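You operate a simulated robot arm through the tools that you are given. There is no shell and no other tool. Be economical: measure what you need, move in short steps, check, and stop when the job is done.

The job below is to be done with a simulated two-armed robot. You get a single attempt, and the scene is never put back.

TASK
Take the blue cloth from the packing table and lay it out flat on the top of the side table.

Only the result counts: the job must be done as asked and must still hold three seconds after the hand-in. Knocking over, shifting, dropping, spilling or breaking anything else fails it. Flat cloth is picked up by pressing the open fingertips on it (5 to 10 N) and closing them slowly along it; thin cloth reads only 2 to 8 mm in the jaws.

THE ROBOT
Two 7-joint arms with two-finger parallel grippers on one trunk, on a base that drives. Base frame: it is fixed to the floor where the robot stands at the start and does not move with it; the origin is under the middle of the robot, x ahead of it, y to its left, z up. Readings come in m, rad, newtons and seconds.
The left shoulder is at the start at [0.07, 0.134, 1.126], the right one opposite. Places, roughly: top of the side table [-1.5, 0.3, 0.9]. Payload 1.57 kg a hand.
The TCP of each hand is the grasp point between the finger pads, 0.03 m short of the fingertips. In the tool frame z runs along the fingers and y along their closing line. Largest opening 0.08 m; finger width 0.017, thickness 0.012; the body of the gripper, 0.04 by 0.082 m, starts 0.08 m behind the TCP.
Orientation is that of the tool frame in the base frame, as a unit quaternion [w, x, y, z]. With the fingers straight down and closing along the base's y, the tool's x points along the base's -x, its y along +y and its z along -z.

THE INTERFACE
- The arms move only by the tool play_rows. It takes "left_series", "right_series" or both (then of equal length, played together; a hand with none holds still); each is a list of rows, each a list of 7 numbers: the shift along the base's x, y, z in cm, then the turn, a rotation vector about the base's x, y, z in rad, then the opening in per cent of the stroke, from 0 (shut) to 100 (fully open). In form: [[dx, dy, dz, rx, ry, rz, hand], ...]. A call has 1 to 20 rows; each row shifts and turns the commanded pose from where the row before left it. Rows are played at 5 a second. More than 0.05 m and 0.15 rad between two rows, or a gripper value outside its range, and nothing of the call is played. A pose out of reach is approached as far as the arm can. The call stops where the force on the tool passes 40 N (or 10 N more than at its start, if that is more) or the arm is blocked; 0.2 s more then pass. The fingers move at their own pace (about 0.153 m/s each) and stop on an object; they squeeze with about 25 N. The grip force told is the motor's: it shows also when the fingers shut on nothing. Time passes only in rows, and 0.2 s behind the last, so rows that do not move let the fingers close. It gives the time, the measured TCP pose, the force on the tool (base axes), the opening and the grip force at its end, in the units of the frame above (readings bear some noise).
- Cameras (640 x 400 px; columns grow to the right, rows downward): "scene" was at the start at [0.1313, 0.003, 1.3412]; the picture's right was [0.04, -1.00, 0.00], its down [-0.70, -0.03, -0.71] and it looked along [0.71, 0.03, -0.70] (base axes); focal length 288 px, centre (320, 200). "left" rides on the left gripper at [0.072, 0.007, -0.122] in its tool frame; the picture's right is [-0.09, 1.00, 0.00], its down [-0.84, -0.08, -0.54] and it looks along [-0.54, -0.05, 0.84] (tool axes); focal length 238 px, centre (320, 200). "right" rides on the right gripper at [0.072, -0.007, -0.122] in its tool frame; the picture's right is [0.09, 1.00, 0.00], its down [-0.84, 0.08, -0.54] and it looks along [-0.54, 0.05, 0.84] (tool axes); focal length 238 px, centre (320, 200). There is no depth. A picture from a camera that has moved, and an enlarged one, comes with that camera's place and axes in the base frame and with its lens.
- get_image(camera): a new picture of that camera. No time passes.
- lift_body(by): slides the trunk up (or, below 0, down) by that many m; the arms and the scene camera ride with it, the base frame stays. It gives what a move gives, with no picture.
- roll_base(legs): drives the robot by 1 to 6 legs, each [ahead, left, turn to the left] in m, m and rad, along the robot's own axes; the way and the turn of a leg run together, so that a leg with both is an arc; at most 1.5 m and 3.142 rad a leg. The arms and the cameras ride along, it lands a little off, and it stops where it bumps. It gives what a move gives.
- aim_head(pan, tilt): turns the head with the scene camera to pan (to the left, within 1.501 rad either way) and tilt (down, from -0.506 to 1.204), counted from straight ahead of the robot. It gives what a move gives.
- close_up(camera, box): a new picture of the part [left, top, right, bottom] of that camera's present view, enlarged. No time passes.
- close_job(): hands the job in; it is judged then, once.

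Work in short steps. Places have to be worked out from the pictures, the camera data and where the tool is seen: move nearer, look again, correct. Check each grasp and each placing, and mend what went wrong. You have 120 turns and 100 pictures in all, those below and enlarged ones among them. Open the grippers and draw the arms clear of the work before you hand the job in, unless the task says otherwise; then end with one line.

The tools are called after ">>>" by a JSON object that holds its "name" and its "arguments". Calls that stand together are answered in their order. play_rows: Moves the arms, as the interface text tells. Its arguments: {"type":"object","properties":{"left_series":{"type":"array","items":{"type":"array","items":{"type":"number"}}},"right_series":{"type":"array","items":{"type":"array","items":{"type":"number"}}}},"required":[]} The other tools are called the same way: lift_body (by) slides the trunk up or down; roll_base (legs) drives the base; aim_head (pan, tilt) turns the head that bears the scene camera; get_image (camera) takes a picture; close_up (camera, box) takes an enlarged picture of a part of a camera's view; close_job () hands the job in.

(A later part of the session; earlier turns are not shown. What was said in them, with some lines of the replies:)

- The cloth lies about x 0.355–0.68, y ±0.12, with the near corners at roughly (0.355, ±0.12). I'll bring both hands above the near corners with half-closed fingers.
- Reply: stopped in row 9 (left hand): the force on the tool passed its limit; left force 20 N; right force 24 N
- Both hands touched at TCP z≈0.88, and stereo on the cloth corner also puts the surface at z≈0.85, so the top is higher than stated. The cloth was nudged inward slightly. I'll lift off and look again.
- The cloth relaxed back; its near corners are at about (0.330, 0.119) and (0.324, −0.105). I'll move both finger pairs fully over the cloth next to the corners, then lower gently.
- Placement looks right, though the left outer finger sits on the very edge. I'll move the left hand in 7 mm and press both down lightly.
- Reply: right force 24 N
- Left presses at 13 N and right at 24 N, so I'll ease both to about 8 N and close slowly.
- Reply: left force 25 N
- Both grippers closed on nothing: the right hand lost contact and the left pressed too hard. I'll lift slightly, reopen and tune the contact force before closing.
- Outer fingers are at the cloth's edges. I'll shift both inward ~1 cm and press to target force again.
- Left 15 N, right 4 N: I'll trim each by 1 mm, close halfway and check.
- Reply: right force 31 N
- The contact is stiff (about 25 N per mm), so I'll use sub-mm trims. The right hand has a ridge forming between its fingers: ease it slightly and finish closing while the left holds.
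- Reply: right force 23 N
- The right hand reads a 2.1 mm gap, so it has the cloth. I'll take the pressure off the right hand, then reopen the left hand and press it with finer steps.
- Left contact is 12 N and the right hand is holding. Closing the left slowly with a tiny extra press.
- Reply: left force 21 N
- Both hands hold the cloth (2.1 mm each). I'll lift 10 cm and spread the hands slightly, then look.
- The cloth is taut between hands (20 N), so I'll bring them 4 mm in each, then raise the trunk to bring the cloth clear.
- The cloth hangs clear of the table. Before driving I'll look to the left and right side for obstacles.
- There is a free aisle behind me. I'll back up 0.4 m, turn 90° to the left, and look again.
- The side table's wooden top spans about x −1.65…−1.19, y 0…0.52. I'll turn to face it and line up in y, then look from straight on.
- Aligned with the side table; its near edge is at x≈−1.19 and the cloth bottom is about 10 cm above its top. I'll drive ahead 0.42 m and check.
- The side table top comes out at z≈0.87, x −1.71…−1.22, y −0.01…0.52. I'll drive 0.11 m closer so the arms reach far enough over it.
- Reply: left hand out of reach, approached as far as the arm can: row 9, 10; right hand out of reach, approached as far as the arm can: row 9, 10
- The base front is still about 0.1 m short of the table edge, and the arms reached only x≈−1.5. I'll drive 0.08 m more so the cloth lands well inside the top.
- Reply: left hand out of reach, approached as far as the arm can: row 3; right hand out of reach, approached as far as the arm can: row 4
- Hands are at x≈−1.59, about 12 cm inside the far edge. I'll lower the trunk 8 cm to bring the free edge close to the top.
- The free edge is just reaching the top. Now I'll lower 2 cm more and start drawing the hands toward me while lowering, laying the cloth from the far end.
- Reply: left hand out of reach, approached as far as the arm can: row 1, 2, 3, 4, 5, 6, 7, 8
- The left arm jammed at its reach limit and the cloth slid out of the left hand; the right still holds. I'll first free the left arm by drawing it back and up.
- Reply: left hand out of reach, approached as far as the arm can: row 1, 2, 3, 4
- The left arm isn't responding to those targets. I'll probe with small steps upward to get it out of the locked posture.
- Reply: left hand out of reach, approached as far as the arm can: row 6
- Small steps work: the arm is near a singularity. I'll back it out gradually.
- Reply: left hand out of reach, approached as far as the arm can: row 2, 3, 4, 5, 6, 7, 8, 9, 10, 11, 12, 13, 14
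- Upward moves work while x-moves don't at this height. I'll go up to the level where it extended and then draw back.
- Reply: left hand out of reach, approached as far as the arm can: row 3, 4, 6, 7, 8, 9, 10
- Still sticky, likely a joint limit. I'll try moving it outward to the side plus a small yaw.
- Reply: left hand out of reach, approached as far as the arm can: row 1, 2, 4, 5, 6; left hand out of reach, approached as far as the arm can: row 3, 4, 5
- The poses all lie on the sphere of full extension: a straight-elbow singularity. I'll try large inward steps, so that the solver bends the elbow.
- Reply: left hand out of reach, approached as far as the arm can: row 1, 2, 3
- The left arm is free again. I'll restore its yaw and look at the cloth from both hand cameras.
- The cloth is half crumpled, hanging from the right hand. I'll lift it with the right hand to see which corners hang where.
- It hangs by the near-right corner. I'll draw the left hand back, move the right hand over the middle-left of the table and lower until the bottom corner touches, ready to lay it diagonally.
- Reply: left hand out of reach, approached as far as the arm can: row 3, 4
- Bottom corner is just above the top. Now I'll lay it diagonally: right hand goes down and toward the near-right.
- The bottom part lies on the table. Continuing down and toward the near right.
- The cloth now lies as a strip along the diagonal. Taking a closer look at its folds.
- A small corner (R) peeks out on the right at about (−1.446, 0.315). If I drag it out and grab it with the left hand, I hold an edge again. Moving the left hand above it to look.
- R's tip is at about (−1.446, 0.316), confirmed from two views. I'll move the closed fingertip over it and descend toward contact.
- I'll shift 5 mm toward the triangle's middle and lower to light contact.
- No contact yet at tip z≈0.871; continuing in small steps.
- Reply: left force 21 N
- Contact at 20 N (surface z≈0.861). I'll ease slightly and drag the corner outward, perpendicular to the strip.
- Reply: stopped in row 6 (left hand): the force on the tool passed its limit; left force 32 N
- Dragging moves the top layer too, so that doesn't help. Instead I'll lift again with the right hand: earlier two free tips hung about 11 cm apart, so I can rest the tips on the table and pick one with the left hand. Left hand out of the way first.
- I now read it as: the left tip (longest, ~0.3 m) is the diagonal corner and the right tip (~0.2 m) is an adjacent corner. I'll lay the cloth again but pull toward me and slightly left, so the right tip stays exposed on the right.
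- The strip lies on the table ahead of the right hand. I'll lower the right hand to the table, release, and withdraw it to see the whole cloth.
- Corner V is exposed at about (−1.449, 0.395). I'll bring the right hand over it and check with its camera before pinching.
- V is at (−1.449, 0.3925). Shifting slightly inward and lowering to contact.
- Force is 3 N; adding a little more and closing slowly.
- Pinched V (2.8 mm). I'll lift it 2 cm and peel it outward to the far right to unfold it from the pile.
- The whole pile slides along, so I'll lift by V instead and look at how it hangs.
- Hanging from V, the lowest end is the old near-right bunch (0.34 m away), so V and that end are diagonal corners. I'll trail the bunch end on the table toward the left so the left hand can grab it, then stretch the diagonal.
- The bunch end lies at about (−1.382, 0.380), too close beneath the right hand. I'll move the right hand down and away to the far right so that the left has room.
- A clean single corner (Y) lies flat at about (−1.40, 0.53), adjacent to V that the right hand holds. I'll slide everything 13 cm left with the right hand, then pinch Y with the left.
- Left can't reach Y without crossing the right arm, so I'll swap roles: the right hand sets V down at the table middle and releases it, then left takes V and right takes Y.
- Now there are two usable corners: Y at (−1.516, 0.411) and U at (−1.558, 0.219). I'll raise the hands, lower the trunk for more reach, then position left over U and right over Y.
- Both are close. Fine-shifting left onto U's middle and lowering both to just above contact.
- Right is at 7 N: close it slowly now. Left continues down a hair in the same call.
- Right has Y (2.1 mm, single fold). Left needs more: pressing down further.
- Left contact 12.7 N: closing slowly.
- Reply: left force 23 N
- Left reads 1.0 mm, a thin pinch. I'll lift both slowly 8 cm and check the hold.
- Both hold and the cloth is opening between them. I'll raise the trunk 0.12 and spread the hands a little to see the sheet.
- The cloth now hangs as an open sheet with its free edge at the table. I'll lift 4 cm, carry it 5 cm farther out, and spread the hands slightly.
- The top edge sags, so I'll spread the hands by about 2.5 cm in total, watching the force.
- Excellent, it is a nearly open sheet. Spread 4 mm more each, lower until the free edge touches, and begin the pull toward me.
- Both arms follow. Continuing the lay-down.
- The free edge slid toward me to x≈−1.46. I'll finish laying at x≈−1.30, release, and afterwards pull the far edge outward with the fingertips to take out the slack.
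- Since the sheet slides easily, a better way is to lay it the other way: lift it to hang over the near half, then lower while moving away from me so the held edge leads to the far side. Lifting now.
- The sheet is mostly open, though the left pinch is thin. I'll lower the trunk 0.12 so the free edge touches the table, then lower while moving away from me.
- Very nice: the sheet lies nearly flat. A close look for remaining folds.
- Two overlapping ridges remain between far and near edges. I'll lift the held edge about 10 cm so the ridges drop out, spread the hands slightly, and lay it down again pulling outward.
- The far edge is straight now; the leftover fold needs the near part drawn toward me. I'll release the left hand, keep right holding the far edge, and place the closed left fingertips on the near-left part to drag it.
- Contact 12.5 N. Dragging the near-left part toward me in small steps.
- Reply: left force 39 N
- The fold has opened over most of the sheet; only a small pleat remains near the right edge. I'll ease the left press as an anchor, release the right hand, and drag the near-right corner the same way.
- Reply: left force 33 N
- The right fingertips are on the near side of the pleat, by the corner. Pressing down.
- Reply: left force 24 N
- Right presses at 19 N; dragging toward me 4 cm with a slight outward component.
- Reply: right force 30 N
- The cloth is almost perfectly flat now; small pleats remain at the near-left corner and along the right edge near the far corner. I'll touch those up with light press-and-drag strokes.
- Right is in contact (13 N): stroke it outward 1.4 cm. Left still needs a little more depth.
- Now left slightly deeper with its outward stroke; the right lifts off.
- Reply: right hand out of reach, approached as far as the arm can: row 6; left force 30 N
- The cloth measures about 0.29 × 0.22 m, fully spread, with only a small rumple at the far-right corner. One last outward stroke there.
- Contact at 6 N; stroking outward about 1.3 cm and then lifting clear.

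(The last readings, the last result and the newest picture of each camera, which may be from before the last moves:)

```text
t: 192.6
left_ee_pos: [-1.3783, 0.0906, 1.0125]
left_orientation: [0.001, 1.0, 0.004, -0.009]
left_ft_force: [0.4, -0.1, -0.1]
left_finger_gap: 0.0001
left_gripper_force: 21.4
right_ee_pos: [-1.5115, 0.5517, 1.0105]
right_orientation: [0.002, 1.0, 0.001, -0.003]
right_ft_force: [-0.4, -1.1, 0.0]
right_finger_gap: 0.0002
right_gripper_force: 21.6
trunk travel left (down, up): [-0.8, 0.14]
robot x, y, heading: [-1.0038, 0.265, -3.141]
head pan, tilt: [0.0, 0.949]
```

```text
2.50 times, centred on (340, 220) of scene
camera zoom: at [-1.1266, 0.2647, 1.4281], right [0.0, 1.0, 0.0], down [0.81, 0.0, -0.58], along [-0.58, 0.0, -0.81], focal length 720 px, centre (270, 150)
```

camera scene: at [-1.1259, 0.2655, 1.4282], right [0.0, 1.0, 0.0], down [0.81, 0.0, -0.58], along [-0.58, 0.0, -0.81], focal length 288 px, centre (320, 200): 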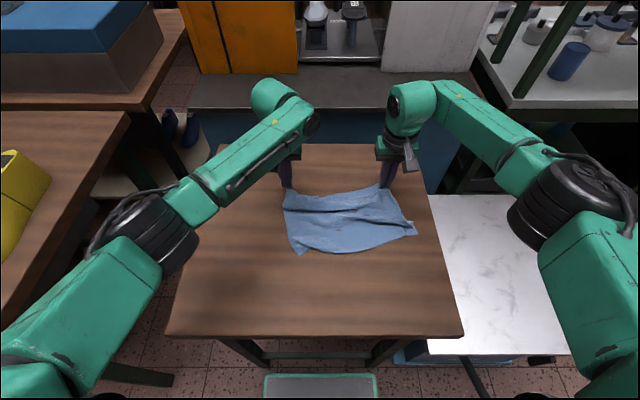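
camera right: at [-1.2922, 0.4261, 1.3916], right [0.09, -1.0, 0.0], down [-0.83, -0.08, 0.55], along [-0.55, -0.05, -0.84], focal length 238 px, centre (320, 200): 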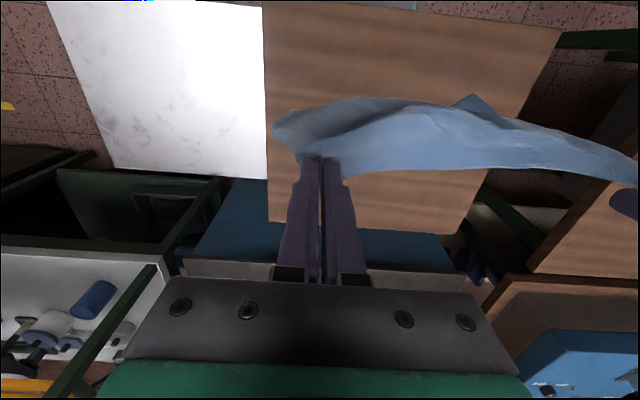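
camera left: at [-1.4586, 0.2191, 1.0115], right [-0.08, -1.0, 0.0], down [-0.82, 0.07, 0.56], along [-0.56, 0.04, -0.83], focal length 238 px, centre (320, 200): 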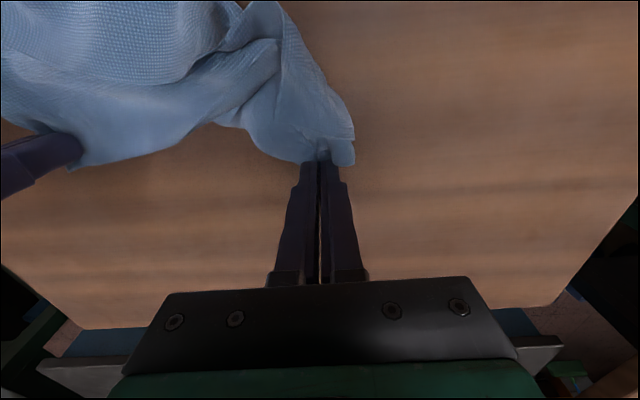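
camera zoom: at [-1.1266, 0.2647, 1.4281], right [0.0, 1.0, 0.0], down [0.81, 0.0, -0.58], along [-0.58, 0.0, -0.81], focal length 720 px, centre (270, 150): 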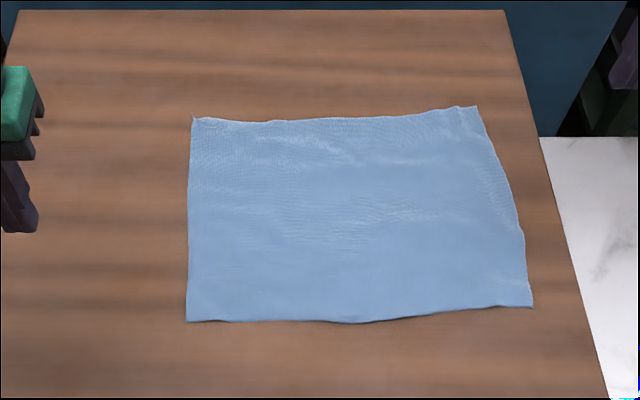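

The cloth is flat on the side table. I'll open the grippers, raise the arms, and back away.

>>> {"name": "play_rows", "arguments": {"left_series": [[0, 0, 3, 0, 0, 0, 40], [0, 0, 3, 0, 0, 0, 80], [0, 0, 3, 0, 0, 0, 100], [0, 0, 2, 0, 0, 0, 100]], "right_series": [[0, 0, 3, 0, 0, 0, 40], [0, 0, 3, 0, 0, 0, 80], [0, 0, 3, 0, 0, 0, 100], [0, 0, 2, 0, 0, 0, 100]]}}

>>> {"name": "roll_base", "arguments": {"legs": [[-0.35, 0, 0]]}}

>>> {"name": "get_image", "arguments": {"camera": "scene"}}

```text
t: 193.6
left_ee_pos: [-1.3794, 0.0942, 1.1186]
left_orientation: [0.001, 1.0, 0.005, -0.009]
left_ft_force: [0.0, 0.2, -0.1]
left_finger_gap: 0.08
left_gripper_force: 0.1
right_ee_pos: [-1.5102, 0.5549, 1.1221]
right_orientation: [0.003, 1.0, 0.0, -0.004]
right_ft_force: [0.4, -0.3, 0.5]
right_finger_gap: 0.0799
right_gripper_force: 0.0
trunk travel left (down, up): [-0.8, 0.14]
robot x, y, heading: [-1.0027, 0.2615, -3.142]
head pan, tilt: [0.0, 0.949]
```

```text
t: 195.9
left_ee_pos: [-1.025, 0.0937, 1.1173]
left_orientation: [0.001, 1.0, 0.004, -0.009]
left_ft_force: [-0.7, 0.3, 0.0]
left_finger_gap: 0.08
left_gripper_force: 0.1
right_ee_pos: [-1.1556, 0.5548, 1.1214]
right_orientation: [0.003, 1.0, 0.0, -0.003]
right_ft_force: [0.7, -1.0, -0.5]
right_finger_gap: 0.0799
right_gripper_force: 0.1
trunk travel left (down, up): [-0.8, 0.14]
robot x, y, heading: [-0.6477, 0.2658, 3.141]
head pan, tilt: [0.0, 0.949]
```

```text
3 pictures are left
camera scene: at [-0.7712, 0.2656, 1.428], right [0.0, 1.0, 0.0], down [0.81, 0.0, -0.58], along [-0.58, 0.0, -0.81], focal length 288 px, centre (320, 200)
```

scene: 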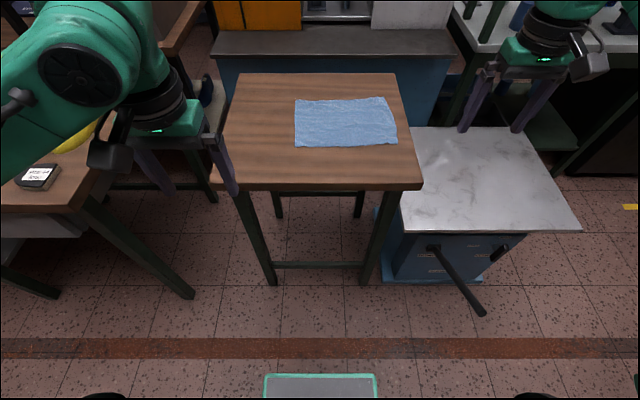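

The cloth lies flat and fully on the side table, the grippers are open and the arms are clear, and nothing else I can see has been disturbed. Handing in.

>>> {"name": "close_job", "arguments": {}}

```text
The job is handed in.
```

The blue cloth is spread flat on top of the side table, fully within its edges, and both grippers are open and drawn clear.
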